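You operate a simulated robot arm through the tools that you are given. There is no shell and no other tool.

You run a simulated robot arm. Do the job below in one go: nothing can be reset, and whatever is moved stays where it is left.

JOB
Raise the test air slowly, just till the blue coil shifts the valve.
Fine: air lever open and coil on first; leave the regulator there; coil off and lever shut after.

The check looks at the end state, three seconds after you hand in, the way a careful person would. Anything else that was tipped, shoved, dropped, spilled or broken makes it a failure.

ROBOT AND FRAMES
A 7-joint arm with a two-finger parallel gripper, fixed in place. Base frame: the origin is at the foot of the arm, x ahead of it, y to its left, z up; the work surface is at about z = 85.6. Readings come in cm, degrees, newtons and seconds.
With the tool pointing down near the work surface it reaches from about 22 to 74 cm from the base axis. Its first joint turns from -166.0 to 166.0 degrees. Payload 1.57 kg.
The TCP is the grasp point between the finger pads, 3 cm short of the fingertips. In the tool frame z runs along the fingers and y along their closing line. The gripper opens to 11 cm. The fingers are 2.4 cm wide and 1.2 cm thick; the gripper's body (4.8 by 11.2 cm) begins 7.8 cm behind the TCP.
Orientation is told as [roll, pitch, yaw] about the base's x, y, z axes, in that order, counted from this pose: with the fingers straight down and closing along the base's y, the tool's x points along the base's -x, its y along +y and its z along -z.

CONTROLS
- The arm moves only by the tool move_arm. Its argument "rows" is a list that holds one entry, the list of rows, each a list of 6 numbers: the shift along the base's x, y, z in cm, then the turn, a rotation vector about the base's x, y, z in degrees. In form: [[[x, y, z, rx, ry, rz], ...]]. A call has 1 to 20 rows; each row shifts and turns the commanded pose from where the row before left it. "gripper" is the gripper command, from -1 (fully open) to 1 (shut), values between in proportion, set as the call begins (left out, the last holds). Rows are played at 5 a second. More than 5 cm and 8.6 degrees between two rows, or a gripper value outside its range, and nothing of the call is played. Where a pose cannot be reached the arm comes as near as it can. A force on the tool above 40 N (or 10 N above the force at the start of the call, whichever is more), or a blocked arm, ends the call early, and 0.2 s more pass. The fingers move at their own pace (about 4.5 cm/s each) and stop on an object; they squeeze with about 26 N. The grip force told is the motor's: it shows also when the fingers shut on nothing. Time passes only in rows, and 0.2 s behind the last, so rows that do not move let the fingers close. The reply holds the time, the measured pose of the TCP, the force on the tool along the base axes, the opening and the grip force, in the units named above and with some noise, with the torque about the TCP (base axes, N m) and any sound that the robot's microphone picked up.
- Cameras (640 x 400 px; columns grow to the right, rows downward): "scene" is fixed at [40.04, -64.95, 151.97]; the picture's right is [1.00, -0.09, 0.00], its down [-0.04, -0.40, -0.92] and it looks along [0.09, 0.91, -0.40] (base axes); focal length 358 px, centre (320, 200). "wrist" rides on the gripper at [7, 1.6, -14.1] in the tool frame; the picture's right is [-0.23, 0.97, 0.00], its down [-0.86, -0.20, -0.48] and it looks along [-0.47, -0.11, 0.88] (tool axes); focal length 222 px, centre (320, 200). There is no depth. A picture from a camera that has moved, and an enlarged one, comes with that camera's place and axes in the base frame and with its lens.
- camera(camera): a new picture of that camera. It takes no simulated time.
- raise_lower(by): slides the trunk up (or, below 0, down) by that many cm; the arm rides with it, the base frame stays. It gives what a move gives, with no picture.
- close_up(camera, box): a new picture of the part [left, top, right, bottom] of that camera's present view, enlarged. It takes no simulated time.
- close_job(): hands the job in; it is judged then, once.

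Places have to be worked out from the pictures, the camera data and where the tool is seen. Open the gripper and draw the arm clear of the work before you hand the job in, unless the task says otherwise.

The tools are called after "Request:" by a JSON object that holds its "api" and its "payload". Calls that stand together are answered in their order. move_arm: Moves the arm, as the interface text tells. Its arguments: {"type":"object","properties":{"rows":{"type":"array"},"gripper":{"type":"number"}},"required":["rows"]} The other tools are called the same way: raise_lower (by) slides the trunk up or down; camera (camera) takes a picture; close_up (camera, box) takes an enlarged picture of a part of a camera's view; close_job () hands the job in.

At the start:

```text
t: 0.0
ee_pos: [16.7, 39.07, 118.56]
ee_rot: [0.0, 0.1, 0.0]
force: [-0.2, 0.6, 0.1]
wrist_torque: [-0.01, 0.01, 0.02]
finger_gap: 10.98
grip_force: 0.0
trunk travel left (down, up): [-52.5, 6.5]
```

scene: 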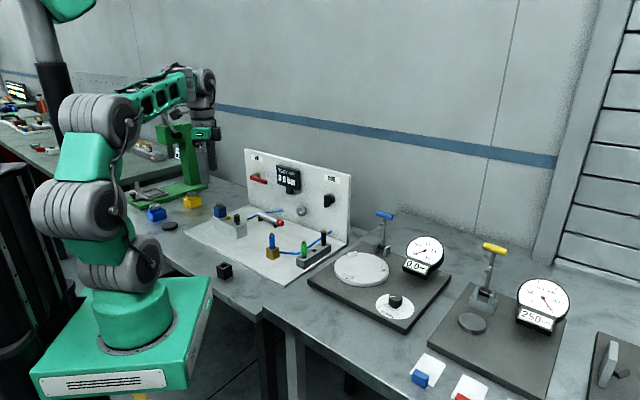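
wrist: 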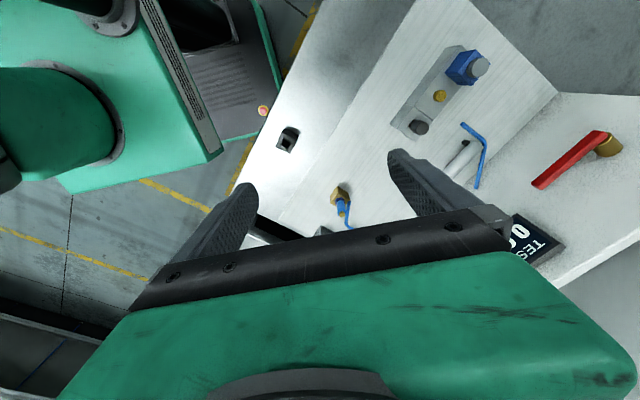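

The bench has an upright panel with a red lever, a display, a knob and some switches. I'll look closer at the panel before moving anything.

Request:
{"api": "close_up", "payload": {"camera": "scene", "box": [180, 140, 360, 290]}}

Request:
{"api": "close_up", "payload": {"camera": "scene", "box": [240, 145, 350, 225]}}

Request:
{"api": "close_up", "payload": {"camera": "wrist", "box": [260, 0, 640, 260]}}

```text
2.67 times, centred on (270, 215) of scene
camera zoom: at [40.04, -64.95, 151.97], right [1.0, -0.09, 0.0], down [-0.04, -0.4, -0.92], along [0.09, 0.91, -0.4], focal length 954 px, centre (453, 160)
```

zoom: 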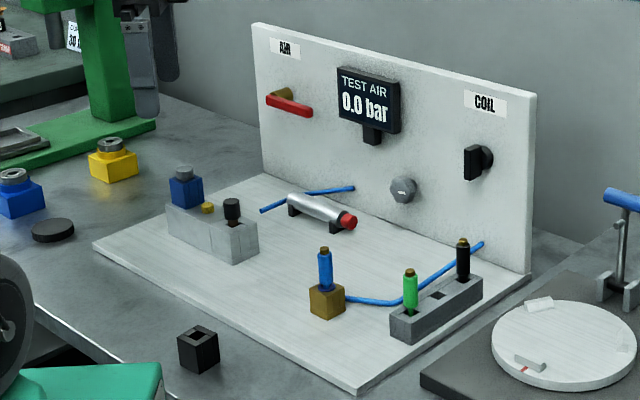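

```text
5.00 times, centred on (295, 185) of scene
camera zoom: at [40.04, -64.95, 151.97], right [1.0, -0.09, 0.0], down [-0.04, -0.4, -0.92], along [0.09, 0.91, -0.4], focal length 1788 px, centre (445, 275)
```

zoom: 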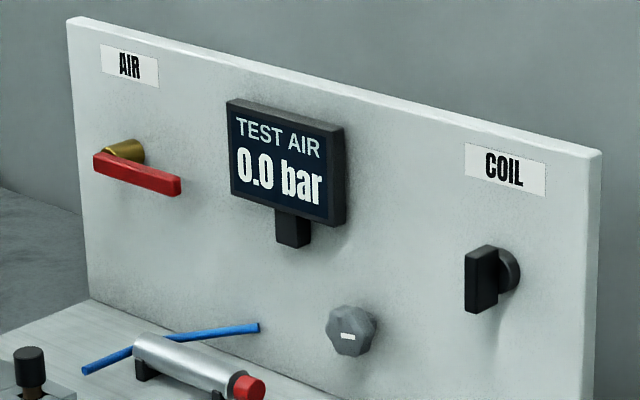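

```text
1.54 times, centred on (450, 130) of wrist
camera zoom: at [9.54, 40.57, 132.77], right [0.23, 0.97, 0.0], down [0.86, -0.2, 0.48], along [0.47, -0.11, -0.88], focal length 342 px, centre (120, 308)
```

zoom: 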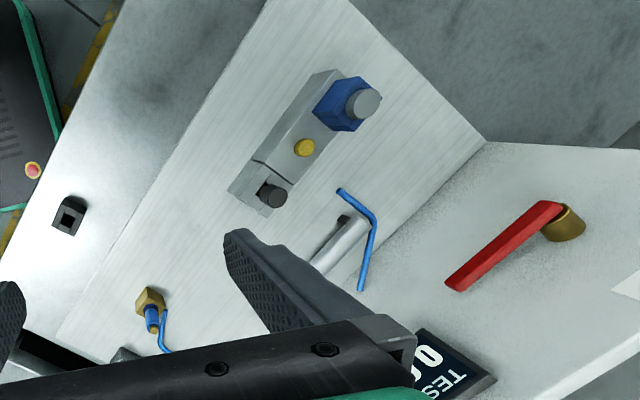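

The panel stands across the bench diagonally, facing the arm. By my estimate its front face is about 72 cm out along the (0.71, 0.71) direction. I'll turn the tool towards it, staying high and back, so the wrist camera can see it.

Request:
{"api": "move_arm", "payload": {"rows": [[[0, 0, 0.5, 0, 0, -7.5], [0, 0, 0.5, 0, 0, -7.5], [0, 0, 0.5, 0, 0, -7.5], [0, 0, 0.5, 0, 0, -7.5], [0, 0, 0.5, 0, 0, -7.5], [0, 0, 0.5, 0, 0, -7.5], [0, 0, 0, 5.3, -5.3, 0], [0, 0, 0, 5.3, -5.3, 0], [0, 0, 0, 5.3, -5.3, 0], [0, 0, 0, 5.3, -5.3, 0], [0, 0, 0, 5.3, -5.3, 0], [0, 0, 0, 5.3, -5.3, 0]]]}}

Request:
{"api": "camera", "payload": {"camera": "wrist"}}

Request:
{"api": "camera", "payload": {"camera": "scene"}}

```text
t: 2.6
ee_pos: [16.7, 38.99, 121.76]
ee_rot: [45.2, 0.0, -45.0]
force: [0.6, 0.6, 0.0]
wrist_torque: [-0.04, 0.02, -0.02]
finger_gap: 11.0
grip_force: 0.1
trunk travel left (down, up): [-52.5, 6.5]
```

```text
taken
camera wrist: at [5.36, 37.59, 132.83], right [0.65, 0.32, 0.69], down [0.27, -0.94, 0.2], along [0.71, 0.06, -0.7], focal length 222 px, centre (320, 200)
```

wrist: 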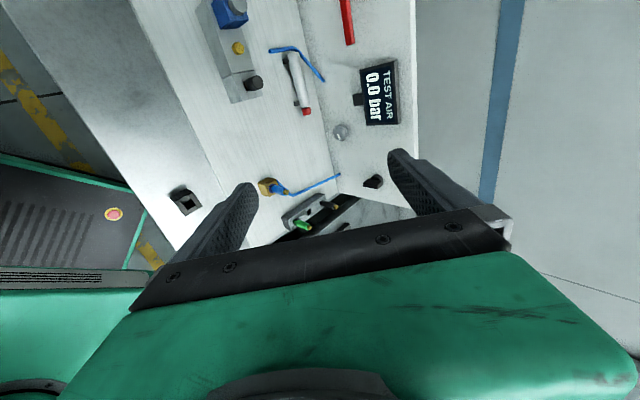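

```text
taken
```

scene: 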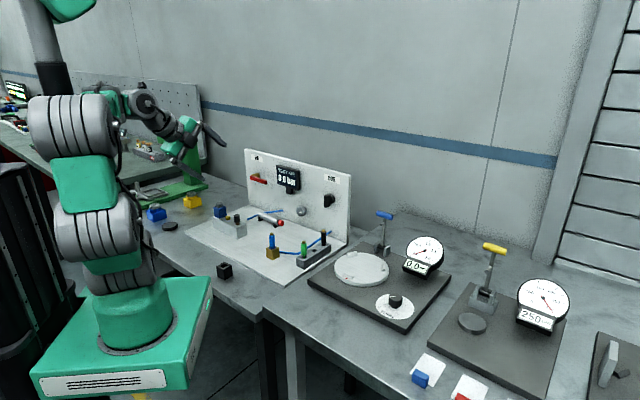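

The wrist view now gives me a second angle on the panel parts. I'll take enlarged views so I can triangulate them accurately.

Request:
{"api": "close_up", "payload": {"camera": "wrist", "box": [160, 0, 420, 162]}}

Request:
{"api": "close_up", "payload": {"camera": "wrist", "box": [160, 120, 420, 282]}}

Request:
{"api": "close_up", "payload": {"camera": "scene", "box": [140, 60, 300, 160]}}

```text
2.46 times, centred on (290, 81) of wrist
camera zoom: at [5.36, 37.59, 132.83], right [0.65, 0.32, 0.69], down [0.27, -0.94, 0.2], along [0.71, 0.06, -0.7], focal length 547 px, centre (394, 493)
```

zoom: 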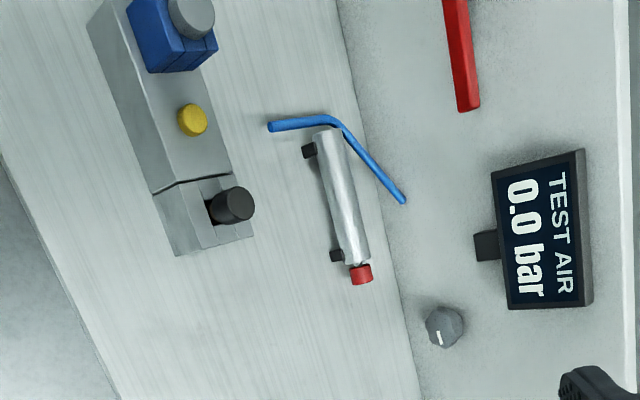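

```text
2.46 times, centred on (290, 201) of wrist
camera zoom: at [5.36, 37.59, 132.83], right [0.65, 0.32, 0.69], down [0.27, -0.94, 0.2], along [0.71, 0.06, -0.7], focal length 547 px, centre (394, 198)
```

zoom: 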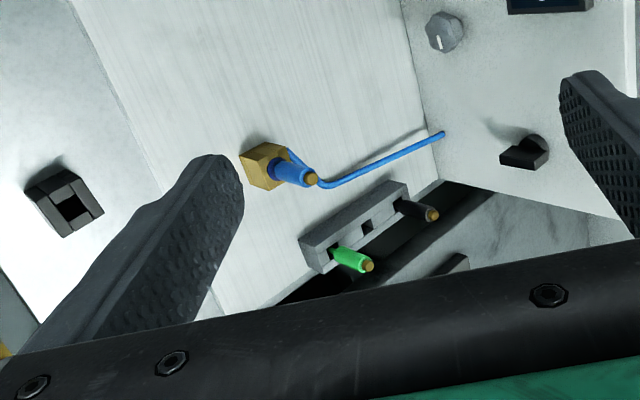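

```text
4.00 times, centred on (220, 110) of scene
camera zoom: at [40.04, -64.95, 151.97], right [1.0, -0.09, 0.0], down [-0.04, -0.4, -0.92], along [0.09, 0.91, -0.4], focal length 1431 px, centre (720, 560)
```

zoom: 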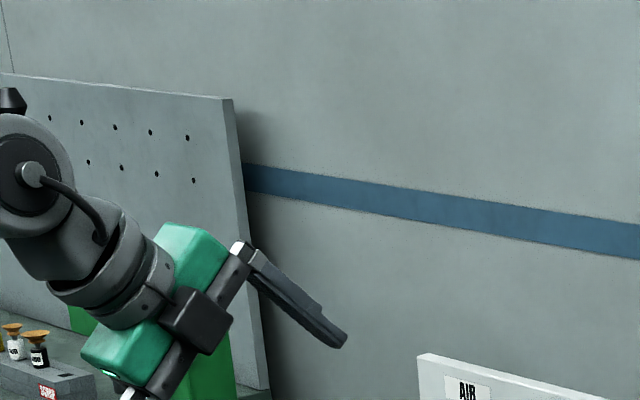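

Triangulating both views puts the knob face near (44, 59, 93.5), the coil switch wing near (53.5, 49.6, 101.3) and the lever tip near (31, 70, 101). I'll close the fingers and move left to look at the lever and valve more closely.

Request:
{"api": "move_arm", "payload": {"rows": [[[0, 2, 0, 0, 0, 0], [0.1, 3, -1, 0, 0, 0], [0.1, 3, -1, 0, 0, 0], [0.2, 3, -1, 0, 0, 0], [0.2, 3, -1, 0, 0, 0], [0.2, 3, -1, 0, 0, 0], [0.2, 3, -1, 0, 0, 0], [0, 0, 0, 0, 0, 0]]], "gripper": 1}}

Request:
{"api": "camera", "payload": {"camera": "wrist"}}

Request:
{"api": "camera", "payload": {"camera": "scene"}}

```text
t: 4.4
ee_pos: [17.59, 59.0, 115.71]
ee_rot: [45.0, 0.0, -45.0]
force: [-0.7, 0.4, 0.8]
wrist_torque: [0.01, -0.02, 0.0]
finger_gap: 0.01
grip_force: 21.6
trunk travel left (down, up): [-52.5, 6.5]
```

```text
taken
camera wrist: at [6.27, 57.6, 126.71], right [0.65, 0.33, 0.69], down [0.27, -0.94, 0.2], along [0.71, 0.06, -0.7], focal length 222 px, centre (320, 200)
```

wrist: 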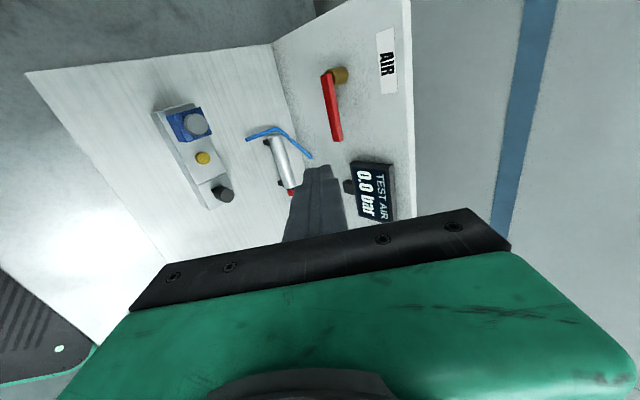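

```text
taken
```

scene: 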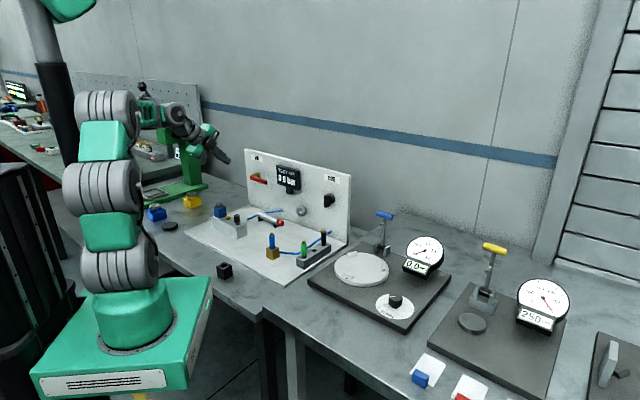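

Request:
{"api": "close_up", "payload": {"camera": "wrist", "box": [240, 20, 432, 140]}}

Request:
{"api": "close_up", "payload": {"camera": "wrist", "box": [130, 80, 322, 200]}}

```text
3.33 times, centred on (336, 80) of wrist
camera zoom: at [6.27, 57.6, 126.71], right [0.65, 0.33, 0.69], down [0.27, -0.94, 0.2], along [0.71, 0.06, -0.7], focal length 740 px, centre (267, 600)
```

zoom: 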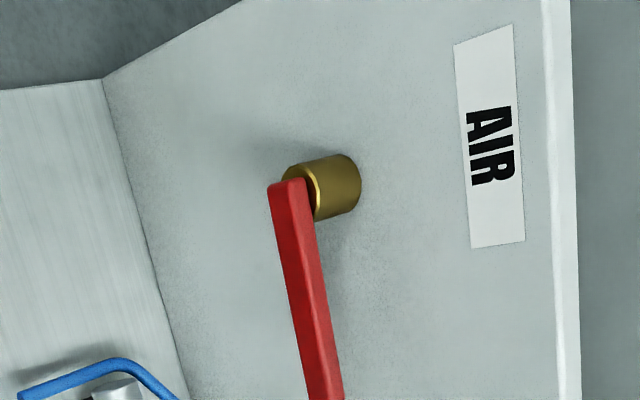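

```text
3.33 times, centred on (226, 140) of wrist
camera zoom: at [6.27, 57.6, 126.71], right [0.65, 0.33, 0.69], down [0.27, -0.94, 0.2], along [0.71, 0.06, -0.7], focal length 740 px, centre (633, 400)
```

zoom: 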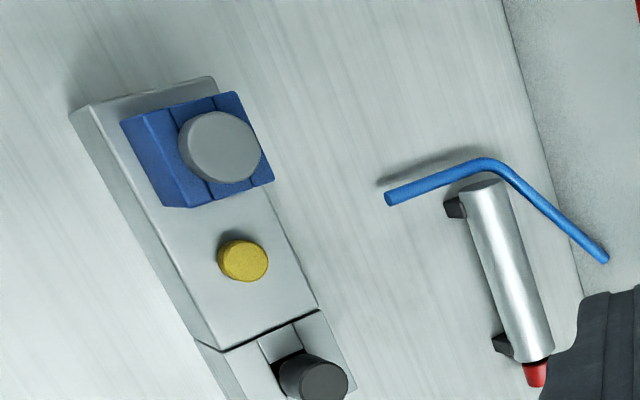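

The fingers are shut. I put the lever pivot near s = -35.7, z = 101.5, where s is the distance along the panel, and the handle tip near s = -27.3. I'll come in above the handle with the fingers tilted about 35°.

Request:
{"api": "move_arm", "payload": {"rows": [[[0, 0, -1, 3.54, -3.54, 0], [0, 0, -1, 3.54, -3.54, 0], [1.8, 1.8, -1.5, 0, 0, 0], [1.8, 1.8, -1.5, 0, 0, 0], [1.8, 1.8, -1.5, 0, 0, 0], [1.8, 1.8, -1.5, 0, 0, 0], [0, 0, 0, 0, 0, 0]]]}}

Request:
{"api": "camera", "payload": {"camera": "wrist"}}

Request:
{"api": "close_up", "payload": {"camera": "scene", "box": [180, 100, 340, 240]}}

```text
t: 6.0
ee_pos: [24.96, 66.34, 107.59]
ee_rot: [55.0, 0.0, -45.0]
force: [0.9, -0.7, 0.7]
wrist_torque: [-0.01, -0.02, -0.02]
finger_gap: 0.0
grip_force: 21.3
trunk travel left (down, up): [-52.5, 6.5]
```

```text
taken
camera wrist: at [12.38, 63.58, 117.02], right [0.56, 0.23, 0.8], down [0.25, -0.96, 0.11], along [0.79, 0.14, -0.59], focal length 222 px, centre (320, 200)
```

wrist: 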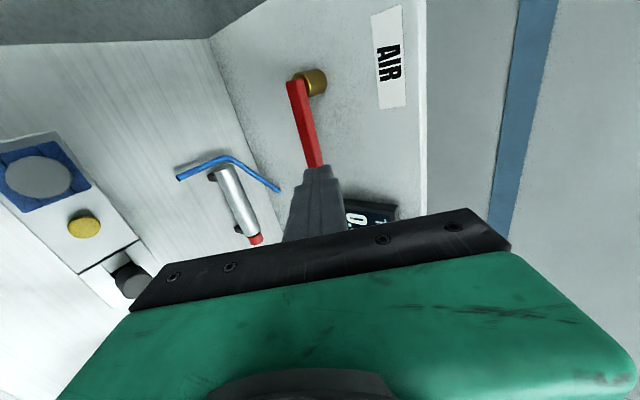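

```text
2.86 times, centred on (260, 170) of scene
camera zoom: at [40.04, -64.95, 151.97], right [1.0, -0.09, 0.0], down [-0.04, -0.4, -0.92], along [0.09, 0.91, -0.4], focal length 1022 px, centre (491, 286)
```

zoom: 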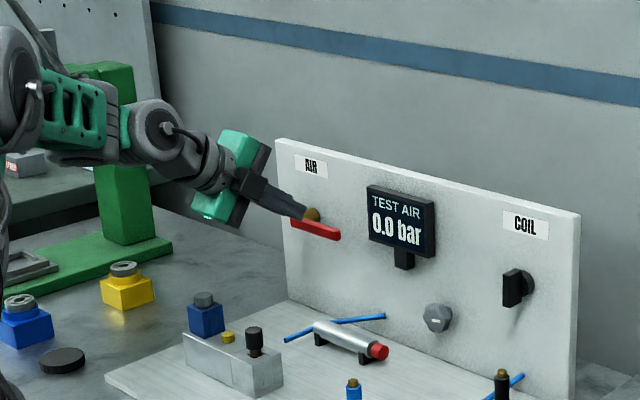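

The pose is as planned, with the tip short of the handle and above it. I'll move in over the handle and stop just above it.

Request:
{"api": "move_arm", "payload": {"rows": [[[1.45, 1.33, -0.3, 0, 0, 0], [1.45, 1.33, -0.5, 0, 0, 0], [1.45, 1.33, -0.5, 0, 0, 0], [0, 0, 0, 0, 0, 0]]]}}

Request:
{"api": "close_up", "payload": {"camera": "wrist", "box": [200, 40, 440, 240]}}

Request:
{"api": "close_up", "payload": {"camera": "scene", "box": [220, 130, 320, 210]}}

```text
t: 7.0
ee_pos: [29.33, 70.24, 106.37]
ee_rot: [55.0, 0.0, -45.0]
force: [-0.1, 0.3, 0.1]
wrist_torque: [0.0, 0.02, 0.0]
finger_gap: 0.0
grip_force: 21.5
trunk travel left (down, up): [-52.5, 6.5]
```

```text
2.00 times, centred on (320, 140) of wrist
camera zoom: at [16.72, 67.59, 115.79], right [0.56, 0.23, 0.8], down [0.25, -0.96, 0.11], along [0.79, 0.14, -0.59], focal length 444 px, centre (320, 320)
```

zoom: 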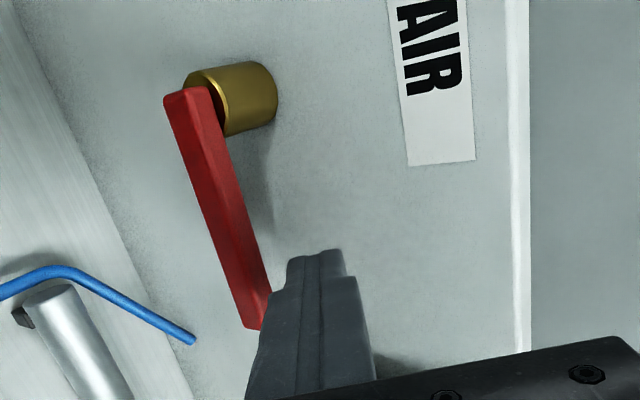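

```text
5.00 times, centred on (270, 170) of scene
camera zoom: at [40.04, -64.95, 151.97], right [1.0, -0.09, 0.0], down [-0.04, -0.4, -0.92], along [0.09, 0.91, -0.4], focal length 1788 px, centre (570, 350)
```

zoom: 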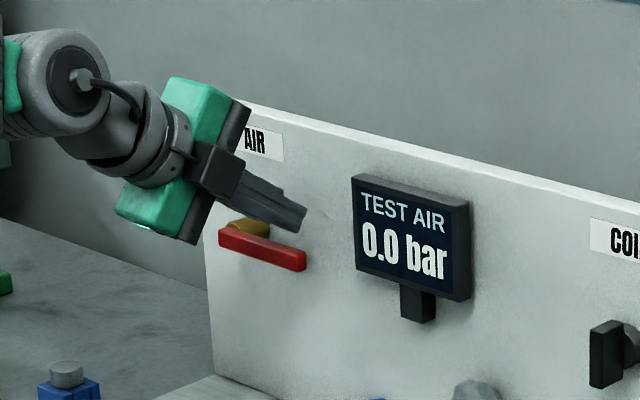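

The tip sits right above the handle, which I now put at n = 71.5, z = 101.5 (n is distance out towards the panel). I'll press down gently in small steps to see whether the lever turns downward.

Request:
{"api": "move_arm", "payload": {"rows": [[[0, 0, -0.7, 0, 0, 0], [0, 0, -0.6, 0, 0, 0], [0, 0, -0.4, 0, 0, 0], [0, 0, -0.4, 0, 0, 0], [0, 0, -0.4, 0, 0, 0], [0, 0, -0.4, 0, 0, 0]]]}}

Request:
{"api": "close_up", "payload": {"camera": "wrist", "box": [200, 40, 440, 240]}}

Request:
{"api": "close_up", "payload": {"camera": "scene", "box": [220, 130, 320, 210]}}

```text
t: 8.4
ee_pos: [29.38, 70.82, 104.76]
ee_rot: [56.2, 0.7, -44.9]
force: [6.3, 9.9, 3.2]
wrist_torque: [0.19, -0.19, 0.13]
finger_gap: 0.02
grip_force: 21.1
trunk travel left (down, up): [-52.5, 6.5]
stopped in row 6: the force on the tool passed its limit at 42 N (the readings are from after the stop); the commanded pose is now the measured one
```

```text
2.00 times, centred on (320, 140) of wrist
camera zoom: at [16.75, 67.82, 114.03], right [0.55, 0.22, 0.81], down [0.24, -0.97, 0.09], along [0.8, 0.15, -0.58], focal length 444 px, centre (320, 320)
```

zoom: 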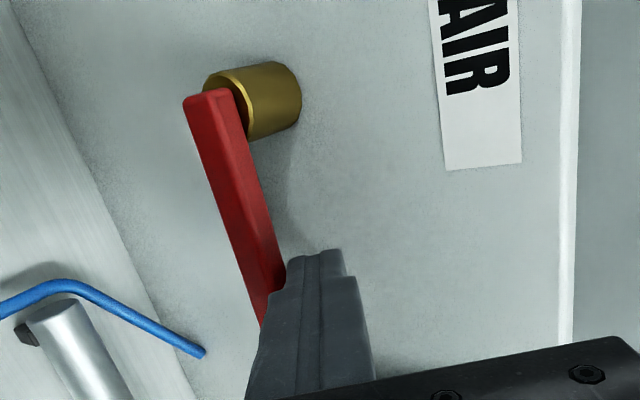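

```text
5.00 times, centred on (270, 170) of scene
camera zoom: at [40.04, -64.95, 151.97], right [1.0, -0.09, 0.0], down [-0.04, -0.4, -0.92], along [0.09, 0.91, -0.4], focal length 1788 px, centre (570, 350)
```

zoom: 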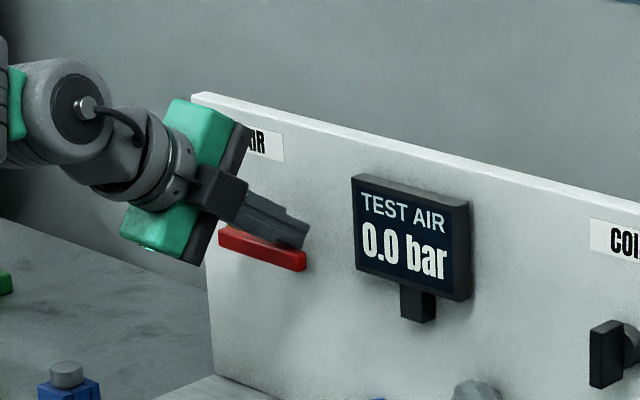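

Pressing down hit a hard stop: 42 N and the lever didn't move, so it must turn upward. I'll back off, flatten the tool a little, and come in underneath the handle.

Request:
{"api": "move_arm", "payload": {"rows": [[[-0.7, -0.7, 0.8, 0, 0, 0], [-1.3, -1.3, 0.4, 0, 0, 0], [-1.3, -1.3, 0, 3.1, -3.1, 0], [0, 0, -0.5, 3.1, -3.1, 0], [0, 0, -1.5, 0, 0, 0], [0.1, -0.1, -1.8, 0, 0, 0], [0.1, -0.1, -1.8, 0, 0, 0], [0, 0, -1.5, 0, 0, 0], [0, 0, 0, 0, 0, 0]]]}}

Request:
{"api": "close_up", "payload": {"camera": "wrist", "box": [200, 40, 440, 240]}}

Request:
{"api": "close_up", "payload": {"camera": "scene", "box": [190, 130, 320, 240]}}

```text
t: 10.4
ee_pos: [26.33, 67.06, 98.84]
ee_rot: [64.8, 0.5, -45.0]
force: [-0.2, 0.0, 0.3]
wrist_torque: [0.0, -0.04, -0.02]
finger_gap: 0.0
grip_force: 21.7
trunk travel left (down, up): [-52.5, 6.5]
```

```text
2.00 times, centred on (320, 140) of wrist
camera zoom: at [12.67, 63.3, 106.32], right [0.46, 0.13, 0.88], down [0.24, -0.97, 0.01], along [0.86, 0.2, -0.48], focal length 444 px, centre (320, 320)
```

zoom: 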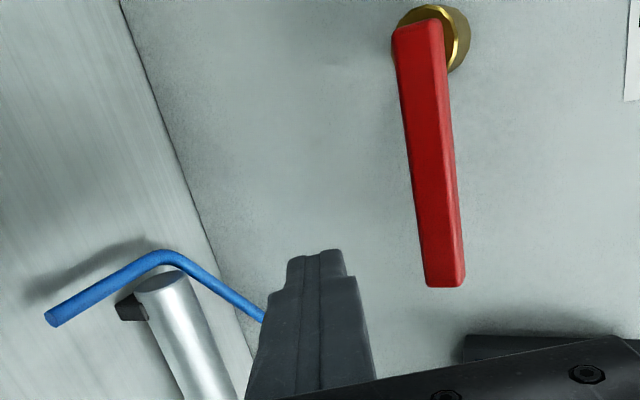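

```text
3.64 times, centred on (255, 185) of scene
camera zoom: at [40.04, -64.95, 151.97], right [1.0, -0.09, 0.0], down [-0.04, -0.4, -0.92], along [0.09, 0.91, -0.4], focal length 1301 px, centre (556, 254)
```

zoom: 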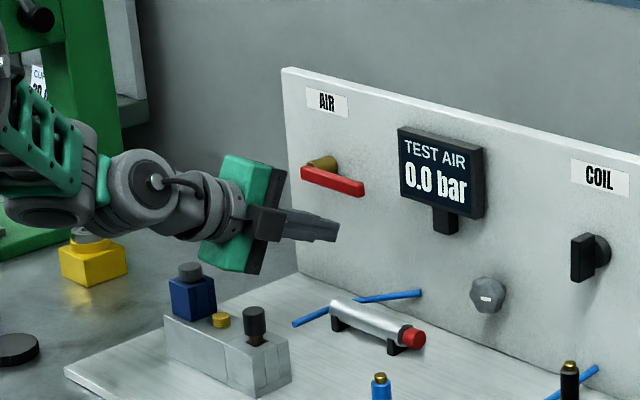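

The fingers are now in front of the handle and about 1 cm below it. I'll slide them in underneath and lift gently.

Request:
{"api": "move_arm", "payload": {"rows": [[[1, 1, 0, 0, 0, 0], [1, 1, 0, 0, 0, 0], [0.95, 0.95, 0, 0, 0, 0], [0, 0, 0.5, 0, 0, 0], [0, 0, 0.4, 0, 0, 0], [0, 0, 0.4, 0, 0, 0], [0, 0, 0.4, 0, 0, 0], [0, 0, 0.4, 0, 0, 0]]]}}

Request:
{"api": "close_up", "payload": {"camera": "wrist", "box": [200, 40, 440, 240]}}

Request:
{"api": "close_up", "payload": {"camera": "scene", "box": [190, 130, 320, 240]}}

```text
t: 12.2
ee_pos: [29.14, 70.01, 100.84]
ee_rot: [64.8, 0.5, -45.0]
force: [0.4, -2.1, -2.2]
wrist_torque: [0.0, 0.0, 0.02]
finger_gap: 0.03
grip_force: 21.3
trunk travel left (down, up): [-52.5, 6.5]
```

```text
2.00 times, centred on (320, 140) of wrist
camera zoom: at [15.62, 66.23, 108.37], right [0.46, 0.13, 0.88], down [0.24, -0.97, 0.02], along [0.86, 0.2, -0.48], focal length 444 px, centre (320, 320)
```

zoom: 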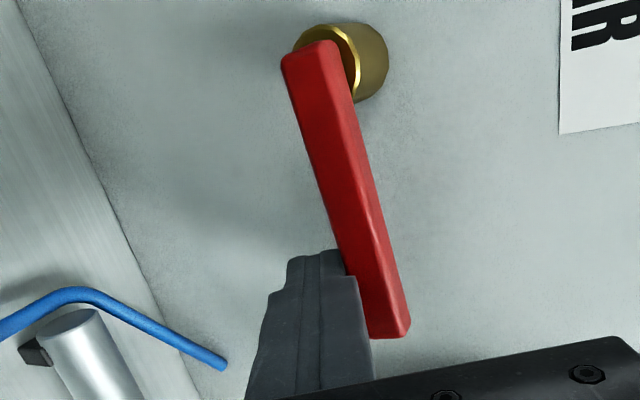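

```text
3.64 times, centred on (255, 185) of scene
camera zoom: at [40.04, -64.95, 151.97], right [1.0, -0.09, 0.0], down [-0.04, -0.4, -0.92], along [0.09, 0.91, -0.4], focal length 1301 px, centre (556, 254)
```

zoom: 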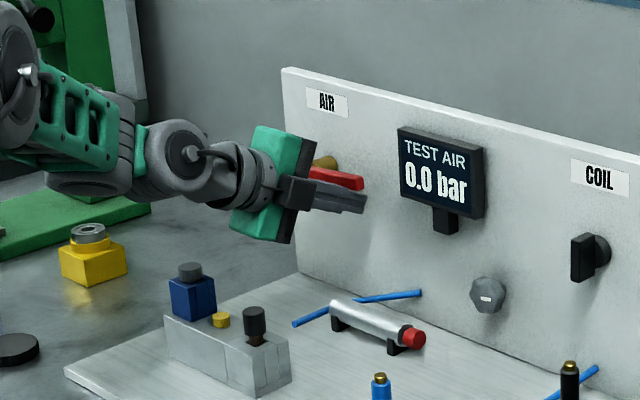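

The lever turns upward easily, with only about 3 N on the tool. I'll carry on along the arc.

Request:
{"api": "move_arm", "payload": {"rows": [[[-0.1, 0.1, 0.6, 0, 0, 0], [-0.12, 0.12, 0.6, 0, 0, 0], [-0.13, 0.13, 0.6, 0, 0, 0], [-0.26, 0.26, 0.65, 0, 0, 0], [-0.28, 0.28, 0.65, 0, 0, 0], [-0.36, 0.36, 0.5, 0, 0, 0], [-0.38, 0.38, 0.5, 0, 0, 0]]]}}

Request:
{"api": "close_up", "payload": {"camera": "scene", "box": [190, 130, 320, 240]}}

Request:
{"api": "close_up", "payload": {"camera": "wrist", "box": [200, 40, 440, 240]}}

```text
t: 13.8
ee_pos: [27.61, 71.62, 105.1]
ee_rot: [64.7, 0.6, -44.9]
force: [2.7, -2.1, 0.9]
wrist_torque: [0.03, 0.03, 0.02]
finger_gap: 0.0
grip_force: 21.2
trunk travel left (down, up): [-52.5, 6.5]
```

```text
3.64 times, centred on (255, 185) of scene
camera zoom: at [40.04, -64.95, 151.97], right [1.0, -0.09, 0.0], down [-0.04, -0.4, -0.92], along [0.09, 0.91, -0.4], focal length 1301 px, centre (556, 254)
```

zoom: 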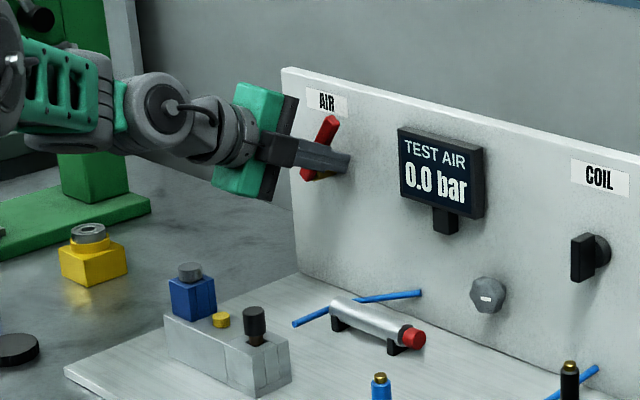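

```text
2.00 times, centred on (320, 140) of wrist
camera zoom: at [13.99, 67.78, 112.6], right [0.46, 0.13, 0.88], down [0.24, -0.97, 0.01], along [0.85, 0.2, -0.48], focal length 444 px, centre (320, 320)
```

zoom: 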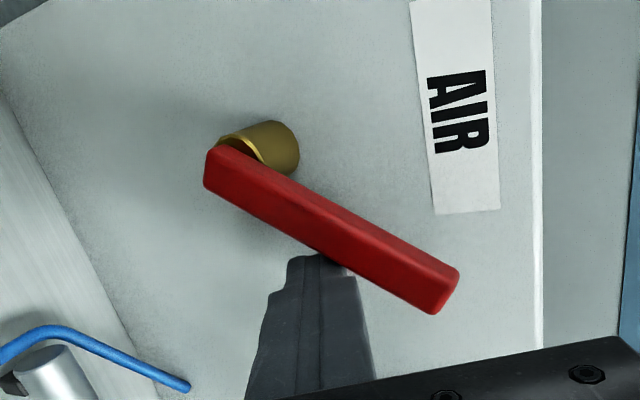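

The lever is up about 60° and still moving freely. I'll continue to the open stop.

Request:
{"api": "move_arm", "payload": {"rows": [[[-0.4, 0.4, 0.35, 0, 0, 0], [-0.45, 0.45, 0.3, 0, 0, 0], [-0.48, 0.48, 0.2, 0, 0, 0], [-0.5, 0.5, 0.15, 0, 0, 0]]]}}

Request:
{"api": "close_up", "payload": {"camera": "wrist", "box": [200, 40, 440, 240]}}

```text
t: 14.8
ee_pos: [25.67, 73.57, 106.0]
ee_rot: [64.8, 0.7, -45.0]
force: [2.1, -1.7, -0.2]
wrist_torque: [0.04, -0.02, -0.02]
finger_gap: 0.0
grip_force: 21.2
trunk travel left (down, up): [-52.5, 6.5]
```

```text
2.00 times, centred on (320, 140) of wrist
camera zoom: at [12.14, 69.68, 113.44], right [0.46, 0.13, 0.88], down [0.24, -0.97, 0.02], along [0.85, 0.2, -0.48], focal length 444 px, centre (320, 320)
```

zoom: 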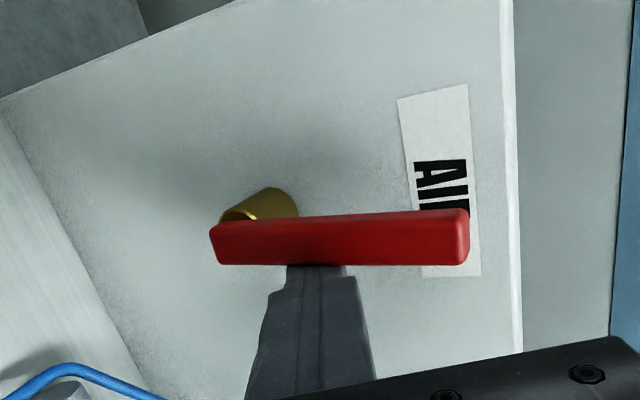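

The lever is nearly vertical. I'll nudge it a bit further to find the stop.

Request:
{"api": "move_arm", "payload": {"rows": [[[-0.2, 0.2, 0, 0, 0, 0], [-0.2, 0.2, 0, 0, 0, 0], [-0.15, 0.15, 0, 0, 0, 0]]]}}

Request:
{"api": "close_up", "payload": {"camera": "wrist", "box": [200, 40, 440, 240]}}

Request:
{"api": "close_up", "payload": {"camera": "scene", "box": [190, 130, 320, 240]}}

```text
t: 15.6
ee_pos: [25.65, 73.72, 106.08]
ee_rot: [64.7, 0.5, -45.2]
force: [13.6, -20.9, -1.7]
wrist_torque: [0.03, -0.22, -0.09]
finger_gap: 0.02
grip_force: 20.8
trunk travel left (down, up): [-52.5, 6.5]
```

```text
2.00 times, centred on (320, 140) of wrist
camera zoom: at [12.01, 69.97, 113.49], right [0.46, 0.12, 0.88], down [0.23, -0.97, 0.02], along [0.86, 0.2, -0.48], focal length 444 px, centre (320, 320)
```

zoom: 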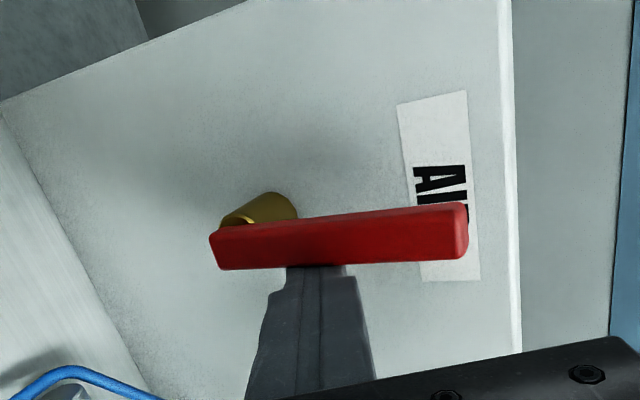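

```text
3.64 times, centred on (255, 185) of scene
camera zoom: at [40.04, -64.95, 151.97], right [1.0, -0.09, 0.0], down [-0.04, -0.4, -0.92], along [0.09, 0.91, -0.4], focal length 1301 px, centre (556, 254)
```

zoom: 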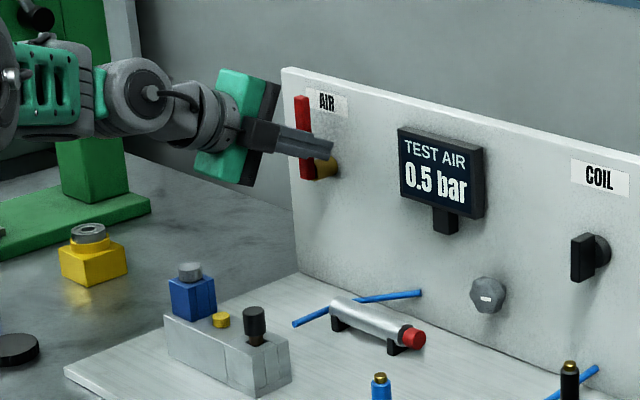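

The lever is fully open against its stop and the display reads 0.5 bar. I'll back away and go over to the coil switch, rolling the tool so the fingers close sideways.

Request:
{"api": "move_arm", "payload": {"rows": [[[0.5, -0.5, 0, 0, 0, 0], [0.2, -0.2, 0, 0, 0, 0], [-1.5, -1.5, 0, 0, 0, 0], [-2.2, -2.2, 0.5, 0, 0, 0], [-2.2, -2.2, 1, 0, 0, 0], [-2.2, -2.2, 1.5, 0, 0, 0], [1.5, -2, 1, 0, 0, 0], [2.5, -2.5, 0, 0, 0, 0], [2.5, -2.5, 0, 0, 0, 0], [2.5, -2.5, 0, 0, 0, 0], [2.5, -2.5, 0, 0, 0, 0], [2.5, -2.5, 0, 0, 0, 0], [2.5, -2.5, 0, 0, 0, 0], [2.5, -2.5, 0, 0, 0, 0], [0, 0, 0, 0, 0, 0]]]}}

Request:
{"api": "camera", "payload": {"camera": "wrist"}}

Request:
{"api": "camera", "payload": {"camera": "scene"}}

```text
t: 18.8
ee_pos: [36.9, 45.84, 110.21]
ee_rot: [64.8, 0.6, -44.9]
force: [-0.9, 0.0, -0.3]
wrist_torque: [0.01, 0.02, -0.01]
finger_gap: 0.03
grip_force: 21.3
trunk travel left (down, up): [-52.5, 6.5]
```

```text
taken
camera wrist: at [23.24, 42.0, 117.6], right [0.46, 0.13, 0.88], down [0.24, -0.97, 0.01], along [0.86, 0.2, -0.48], focal length 222 px, centre (320, 200)
```

wrist: 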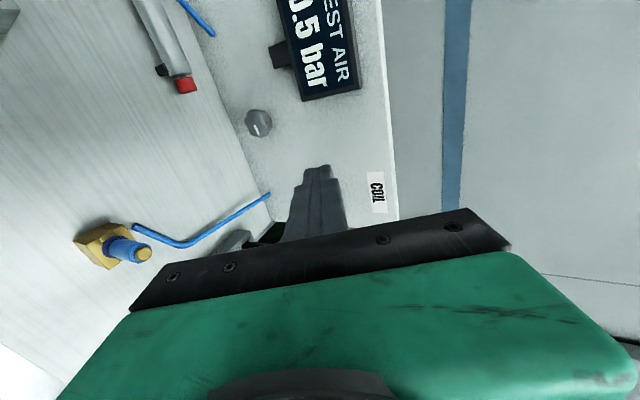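

```text
taken
```

scene: 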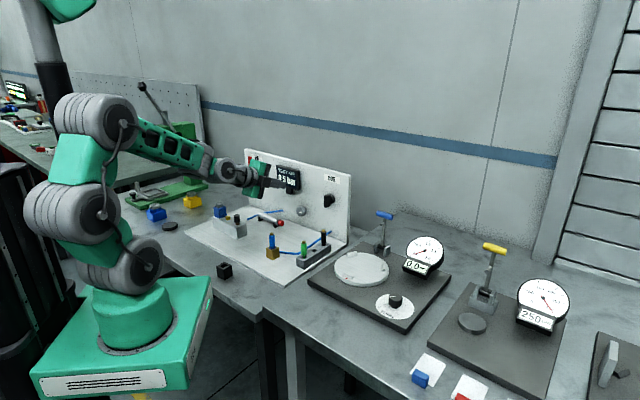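

The arm is clear of everything and the lever has stayed open. I'll roll the tool 90° about its own axis so that the camera rides above and the fingers close sideways.

Request:
{"api": "move_arm", "payload": {"rows": [[[0, 0, 0, 5.24, 5.24, -3.46], [0, 0, 0, 5.24, 5.24, -3.46], [0, 0, 0, 5.24, 5.24, -3.46], [0, 0, 0, 5.24, 5.24, -3.46], [0, 0, 0, 5.24, 5.24, -3.46], [0, 0, 0, 5.24, 5.24, -3.46], [0, 0, 0, 5.24, 5.24, -3.46], [0, 0, 0, 5.24, 5.24, -3.46], [0, 0, 0, 5.24, 5.24, -3.46], [0, 0, 0, 5.24, 5.24, -3.46], [0, 0, 0, 5.24, 5.24, -3.46], [0, 0, 0, 0, 0, 0]]]}}

Request:
{"api": "camera", "payload": {"camera": "wrist"}}

Request:
{"api": "camera", "payload": {"camera": "scene"}}

```text
t: 21.4
ee_pos: [39.12, 44.19, 112.11]
ee_rot: [24.3, 62.2, -107.1]
force: [-0.3, 0.9, 1.1]
wrist_torque: [-0.02, -0.01, 0.01]
finger_gap: 0.02
grip_force: 21.3
out of reach, approached as far as the arm can: row 9, 10, 11
trunk travel left (down, up): [-52.5, 6.5]
```

```text
taken
camera wrist: at [32.22, 37.01, 124.5], right [0.71, -0.7, -0.01], down [-0.57, -0.57, -0.59], along [0.41, 0.43, -0.81], focal length 222 px, centre (320, 200)
```

wrist: 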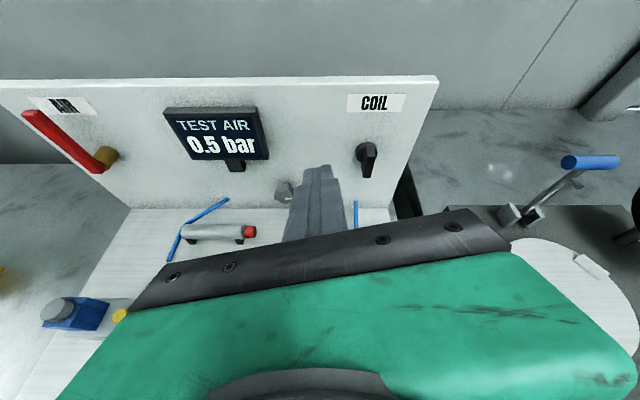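

```text
taken
```

scene: 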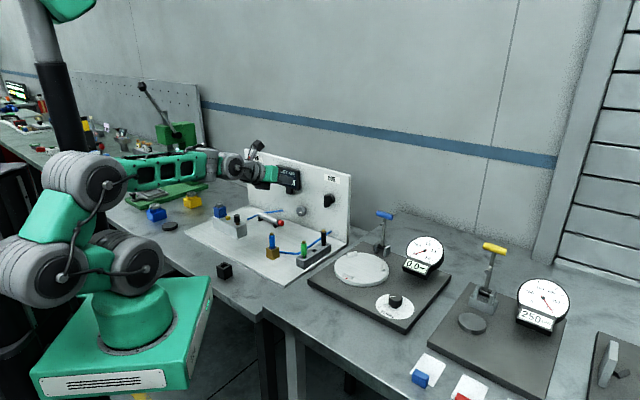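

The roll ran into a wrist limit, so this side leaves no room for turning clockwise. I'll roll back and go the other way, camera underneath, which should leave plenty of wrist travel.

Request:
{"api": "move_arm", "payload": {"rows": [[[0, 0, 0, -5.24, -5.24, 3.46], [0, 0, 0, -5.24, -5.24, 3.46], [0, 0, 0, -5.24, -5.24, 3.46], [0, 0, 0, -5.24, -5.24, 3.46], [0, 0, 0, -5.24, -5.24, 3.46], [0, 0, 0, -5.24, -5.24, 3.46], [0, 0, 0, -5.24, -5.24, 3.46], [0, 0, 0, -5.24, -5.24, 3.46], [0, 0, 0, -5.24, -5.24, 3.46], [0, 0, 0, -5.24, -5.24, 3.46], [0, 0, 0, -5.24, -5.24, 3.46], [0, 0, 0, 0, 0, 0]]]}}

```text
t: 24.0
ee_pos: [39.07, 44.19, 111.99]
ee_rot: [63.7, -11.5, -39.5]
force: [0.0, -0.3, 0.3]
wrist_torque: [-0.03, 0.0, -0.02]
finger_gap: 0.01
grip_force: 21.1
trunk travel left (down, up): [-52.5, 6.5]
```

The wrist is back near the earlier roll. Another 77° in this direction puts the camera underneath, with the fingers closing sideways.

Request:
{"api": "move_arm", "payload": {"rows": [[[-0.3, -0.3, 0.3, -4.94, -4.91, 3.36], [-0.3, -0.3, 0.3, -4.94, -4.91, 3.36], [-0.3, -0.3, 0.3, -4.94, -4.91, 3.36], [-0.3, -0.3, 0.3, -4.94, -4.91, 3.36], [-0.3, -0.3, 0.3, -4.94, -4.91, 3.36], [0, 0, 0, -4.94, -4.91, 3.36], [0, 0, 0, -4.94, -4.91, 3.36], [0, 0, 0, -4.94, -4.91, 3.36], [0, 0, 0, -4.94, -4.91, 3.36], [0, 0, 0, -4.94, -4.91, 3.36], [0, 0, 0, 0, 0, 0]]]}}

Request:
{"api": "camera", "payload": {"camera": "wrist"}}

Request:
{"api": "camera", "payload": {"camera": "scene"}}

```text
t: 26.4
ee_pos: [37.58, 42.77, 113.45]
ee_rot: [0.0, -64.2, 45.1]
force: [0.0, 0.1, -0.3]
wrist_torque: [0.0, -0.01, -0.01]
finger_gap: 0.0
grip_force: 20.9
trunk travel left (down, up): [-52.5, 6.5]
```

```text
taken
camera wrist: at [25.14, 32.62, 113.42], right [-0.62, 0.76, 0.2], down [0.1, -0.18, 0.98], along [0.78, 0.62, 0.04], focal length 222 px, centre (320, 200)
```

wrist: 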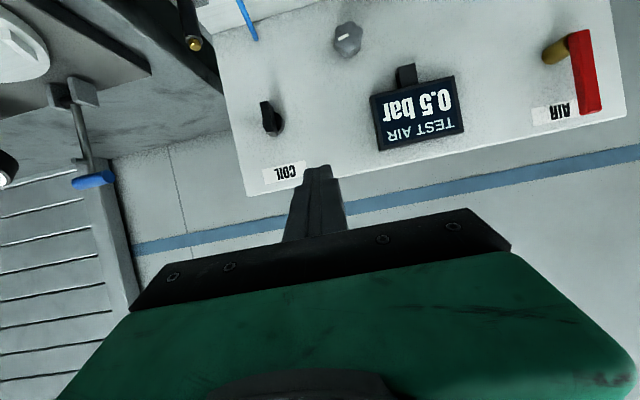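

```text
taken
```

scene: 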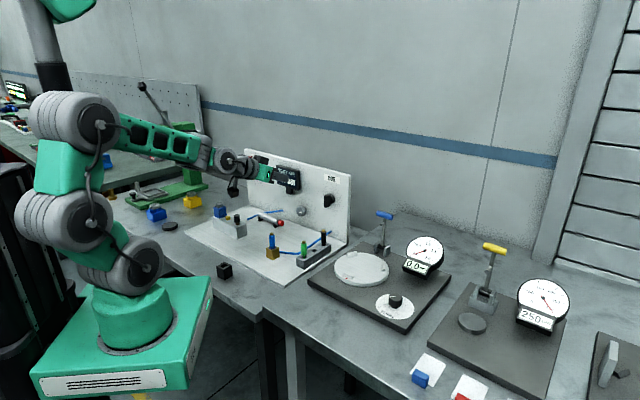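

This orientation works, and the camera now sees the whole panel, upside down. I'll enlarge the coil switch and the regulator knob.

Request:
{"api": "close_up", "payload": {"camera": "wrist", "box": [220, 0, 412, 120]}}

Request:
{"api": "close_up", "payload": {"camera": "wrist", "box": [230, 80, 326, 140]}}

Request:
{"api": "close_up", "payload": {"camera": "scene", "box": [280, 160, 360, 230]}}

```text
3.33 times, centred on (316, 60) of wrist
camera zoom: at [25.14, 32.62, 113.42], right [-0.62, 0.76, 0.2], down [0.1, -0.18, 0.98], along [0.78, 0.62, 0.04], focal length 740 px, centre (333, 667)
```

zoom: 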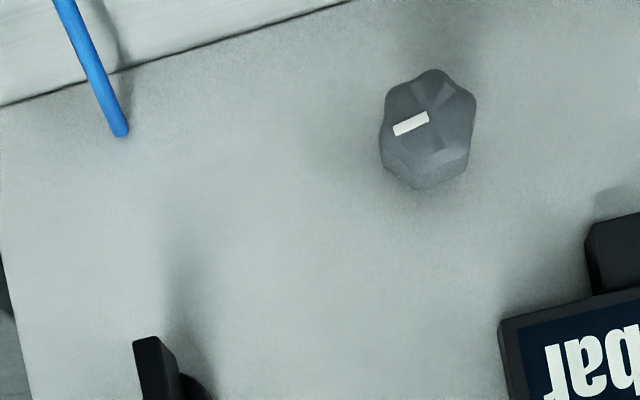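

```text
6.67 times, centred on (278, 110) of wrist
camera zoom: at [25.14, 32.62, 113.42], right [-0.62, 0.76, 0.2], down [0.1, -0.18, 0.98], along [0.78, 0.62, 0.04], focal length 1481 px, centre (600, 800)
```

zoom: 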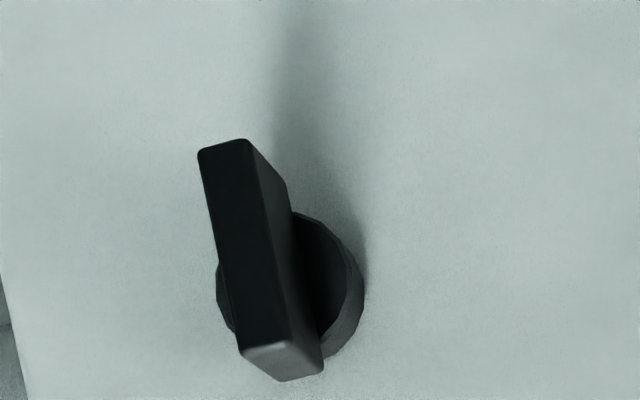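

```text
5.71 times, centred on (320, 195) of scene
camera zoom: at [40.04, -64.95, 151.97], right [1.0, -0.09, 0.0], down [-0.04, -0.4, -0.92], along [0.09, 0.91, -0.4], focal length 2044 px, centre (320, 229)
```

zoom: 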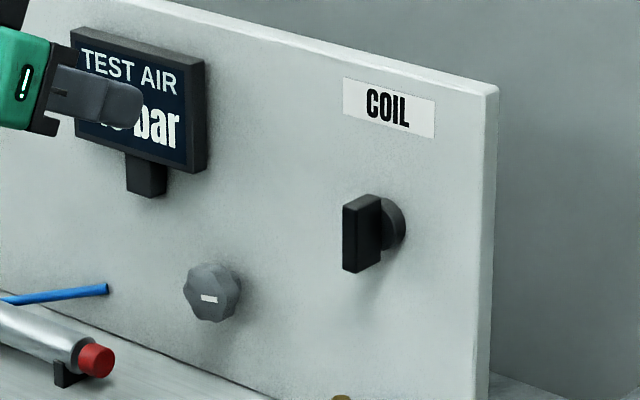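

The coil switch is an upright wing about 4.4 cm tall, centred near s = 3.2, z = 101.7, with its front at n = 71.6. I'll bring the closed fingertips in just to the left of its upper end.

Request:
{"api": "move_arm", "payload": {"rows": [[[1.7, 0.15, -1.9, 0, 0, 0], [1.7, 0.15, -1.9, 0, 0, 0], [1.7, 0.15, -1.9, 0, 0, 0], [1.7, 0.15, -1.8, 0, 0, 0], [2, 2, -0.2, 0, 0, 0], [1.5, 1.5, -0.1, 0, 0, 0], [0, 0, 0, 0, 0, 0]]]}}

Request:
{"api": "camera", "payload": {"camera": "wrist"}}

Request:
{"api": "close_up", "payload": {"camera": "scene", "box": [260, 150, 360, 230]}}

```text
t: 28.0
ee_pos: [47.95, 46.83, 105.57]
ee_rot: [0.1, -64.1, 44.6]
force: [0.8, 0.6, -0.5]
wrist_torque: [0.0, -0.01, 0.01]
finger_gap: 0.01
grip_force: 21.7
trunk travel left (down, up): [-52.5, 6.5]
```

```text
taken
camera wrist: at [35.44, 36.73, 105.48], right [-0.62, 0.76, 0.21], down [0.1, -0.18, 0.98], along [0.78, 0.62, 0.04], focal length 222 px, centre (320, 200)
```

wrist: 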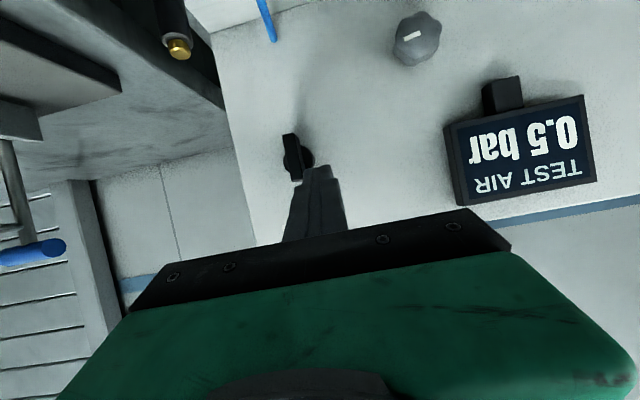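

```text
5.00 times, centred on (310, 190) of scene
camera zoom: at [40.04, -64.95, 151.97], right [1.0, -0.09, 0.0], down [-0.04, -0.4, -0.92], along [0.09, 0.91, -0.4], focal length 1788 px, centre (370, 250)
```

zoom: 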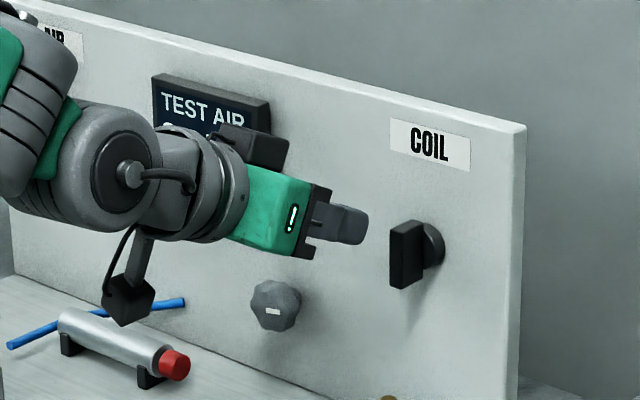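

The tip lines up just left of the wing, with about 0.7 cm to spare. I'll go in to the wing's depth, then push its upper end to the right in small steps.

Request:
{"api": "move_arm", "payload": {"rows": [[[1.3, 1.3, 0, 0, 0, 0], [1.3, 1.3, 0, 0, 0, 0], [0, 0, 0, 0, 0, 0], [0.25, -0.25, 0, 0, 0, 0], [0.25, -0.25, 0, 0, 0, 0], [0.25, -0.25, 0, 0, 0, 0], [0.25, -0.25, 0, 0, 0, 0]]]}}

Request:
{"api": "camera", "payload": {"camera": "wrist"}}

Request:
{"api": "close_up", "payload": {"camera": "scene", "box": [260, 150, 360, 230]}}

```text
t: 29.6
ee_pos: [51.61, 48.39, 105.87]
ee_rot: [0.2, -64.3, 44.6]
force: [-2.1, 1.7, 3.1]
wrist_torque: [0.08, 0.03, 0.06]
finger_gap: 0.0
grip_force: 21.3
trunk travel left (down, up): [-52.5, 6.5]
```

```text
taken
camera wrist: at [39.09, 38.35, 105.66], right [-0.62, 0.76, 0.21], down [0.1, -0.18, 0.98], along [0.78, 0.62, 0.04], focal length 222 px, centre (320, 200)
```

wrist: 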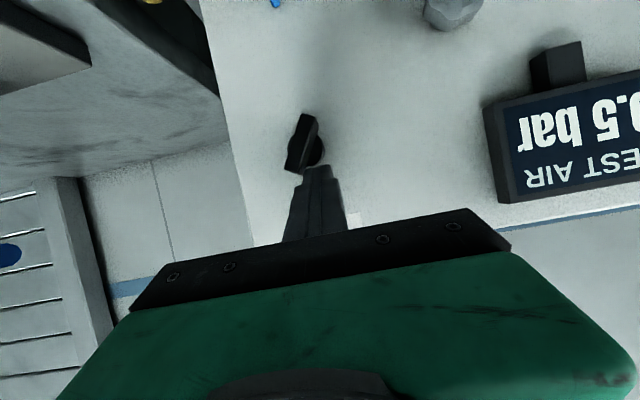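

```text
5.00 times, centred on (310, 190) of scene
camera zoom: at [40.04, -64.95, 151.97], right [1.0, -0.09, 0.0], down [-0.04, -0.4, -0.92], along [0.09, 0.91, -0.4], focal length 1788 px, centre (370, 250)
```

zoom: 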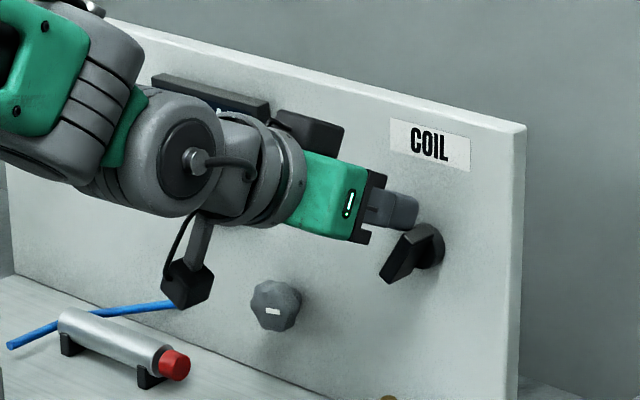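

The wing turns clockwise and is now at about 30°. I'll carry on right and down in small steps.

Request:
{"api": "move_arm", "payload": {"rows": [[[0.2, -0.2, -0.15, 0, 0, 0], [0.2, -0.2, -0.25, 0, 0, 0], [0.2, -0.2, -0.3, 0, 0, 0], [0.15, -0.15, -0.35, 0, 0, 0]]]}}

Request:
{"api": "camera", "payload": {"camera": "wrist"}}

Request:
{"api": "close_up", "payload": {"camera": "scene", "box": [260, 150, 360, 230]}}

```text
t: 30.6
ee_pos: [52.32, 47.72, 104.98]
ee_rot: [0.0, -64.5, 44.7]
force: [2.7, -1.9, 12.6]
wrist_torque: [0.15, -0.33, -0.14]
finger_gap: 0.01
grip_force: 21.5
trunk travel left (down, up): [-52.5, 6.5]
```

```text
taken
camera wrist: at [39.77, 37.56, 104.73], right [-0.62, 0.76, 0.21], down [0.1, -0.19, 0.98], along [0.78, 0.62, 0.04], focal length 222 px, centre (320, 200)
```

wrist: 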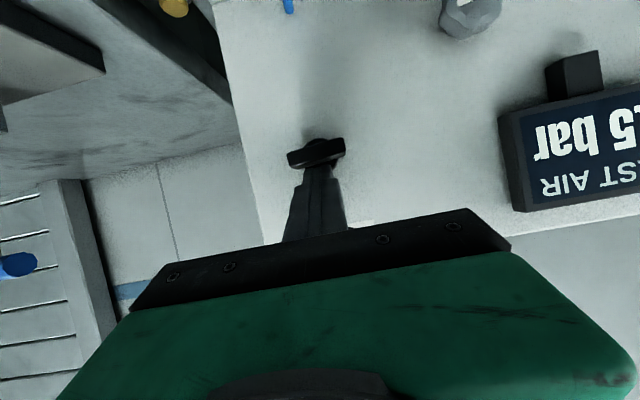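

```text
5.00 times, centred on (310, 190) of scene
camera zoom: at [40.04, -64.95, 151.97], right [1.0, -0.09, 0.0], down [-0.04, -0.4, -0.92], along [0.09, 0.91, -0.4], focal length 1788 px, centre (370, 250)
```

zoom: 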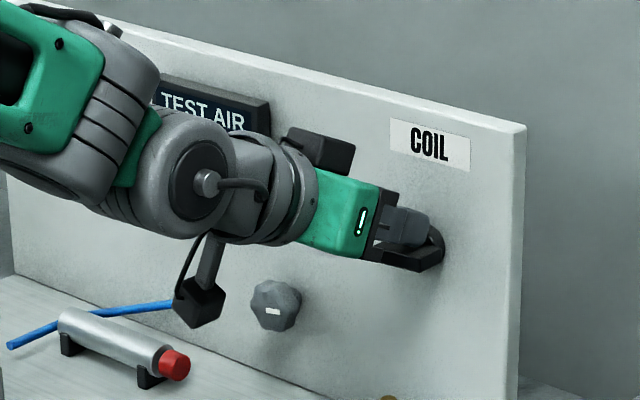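

The wing is about horizontal and the force is rising. I'll move further out along the right arm and press once more so it is fully at its stop.

Request:
{"api": "move_arm", "payload": {"rows": [[[0, 0, 0.5, 0, 0, 0], [0.5, -0.5, 0.2, 0, 0, 0], [0.4, -0.4, 0, 0, 0, 0], [0, 0, -0.4, 0, 0, 0], [0, 0, -0.3, 0, 0, 0], [0, 0, -0.2, 0, 0, 0]]]}}

Request:
{"api": "camera", "payload": {"camera": "wrist"}}

Request:
{"api": "close_up", "payload": {"camera": "scene", "box": [260, 150, 360, 230]}}

```text
t: 32.0
ee_pos: [53.1, 46.7, 104.96]
ee_rot: [0.2, -64.8, 44.8]
force: [-3.1, -1.0, 16.4]
wrist_torque: [0.21, -0.15, -0.06]
finger_gap: 0.0
grip_force: 21.5
trunk travel left (down, up): [-52.5, 6.5]
```

```text
taken
camera wrist: at [40.68, 36.62, 104.63], right [-0.62, 0.76, 0.21], down [0.09, -0.19, 0.98], along [0.78, 0.62, 0.05], focal length 222 px, centre (320, 200)
```

wrist: 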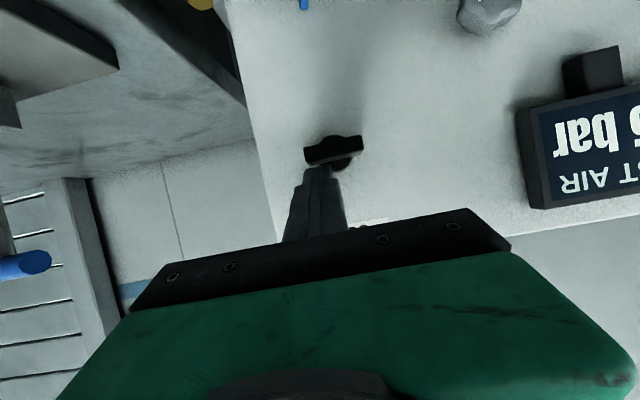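

```text
5.00 times, centred on (310, 190) of scene
camera zoom: at [40.04, -64.95, 151.97], right [1.0, -0.09, 0.0], down [-0.04, -0.4, -0.92], along [0.09, 0.91, -0.4], focal length 1788 px, centre (370, 250)
```

zoom: 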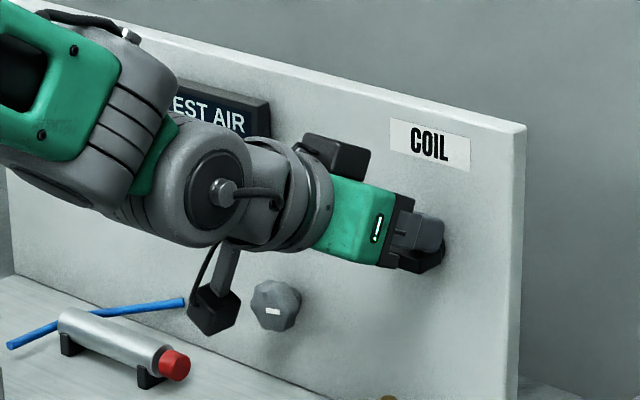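

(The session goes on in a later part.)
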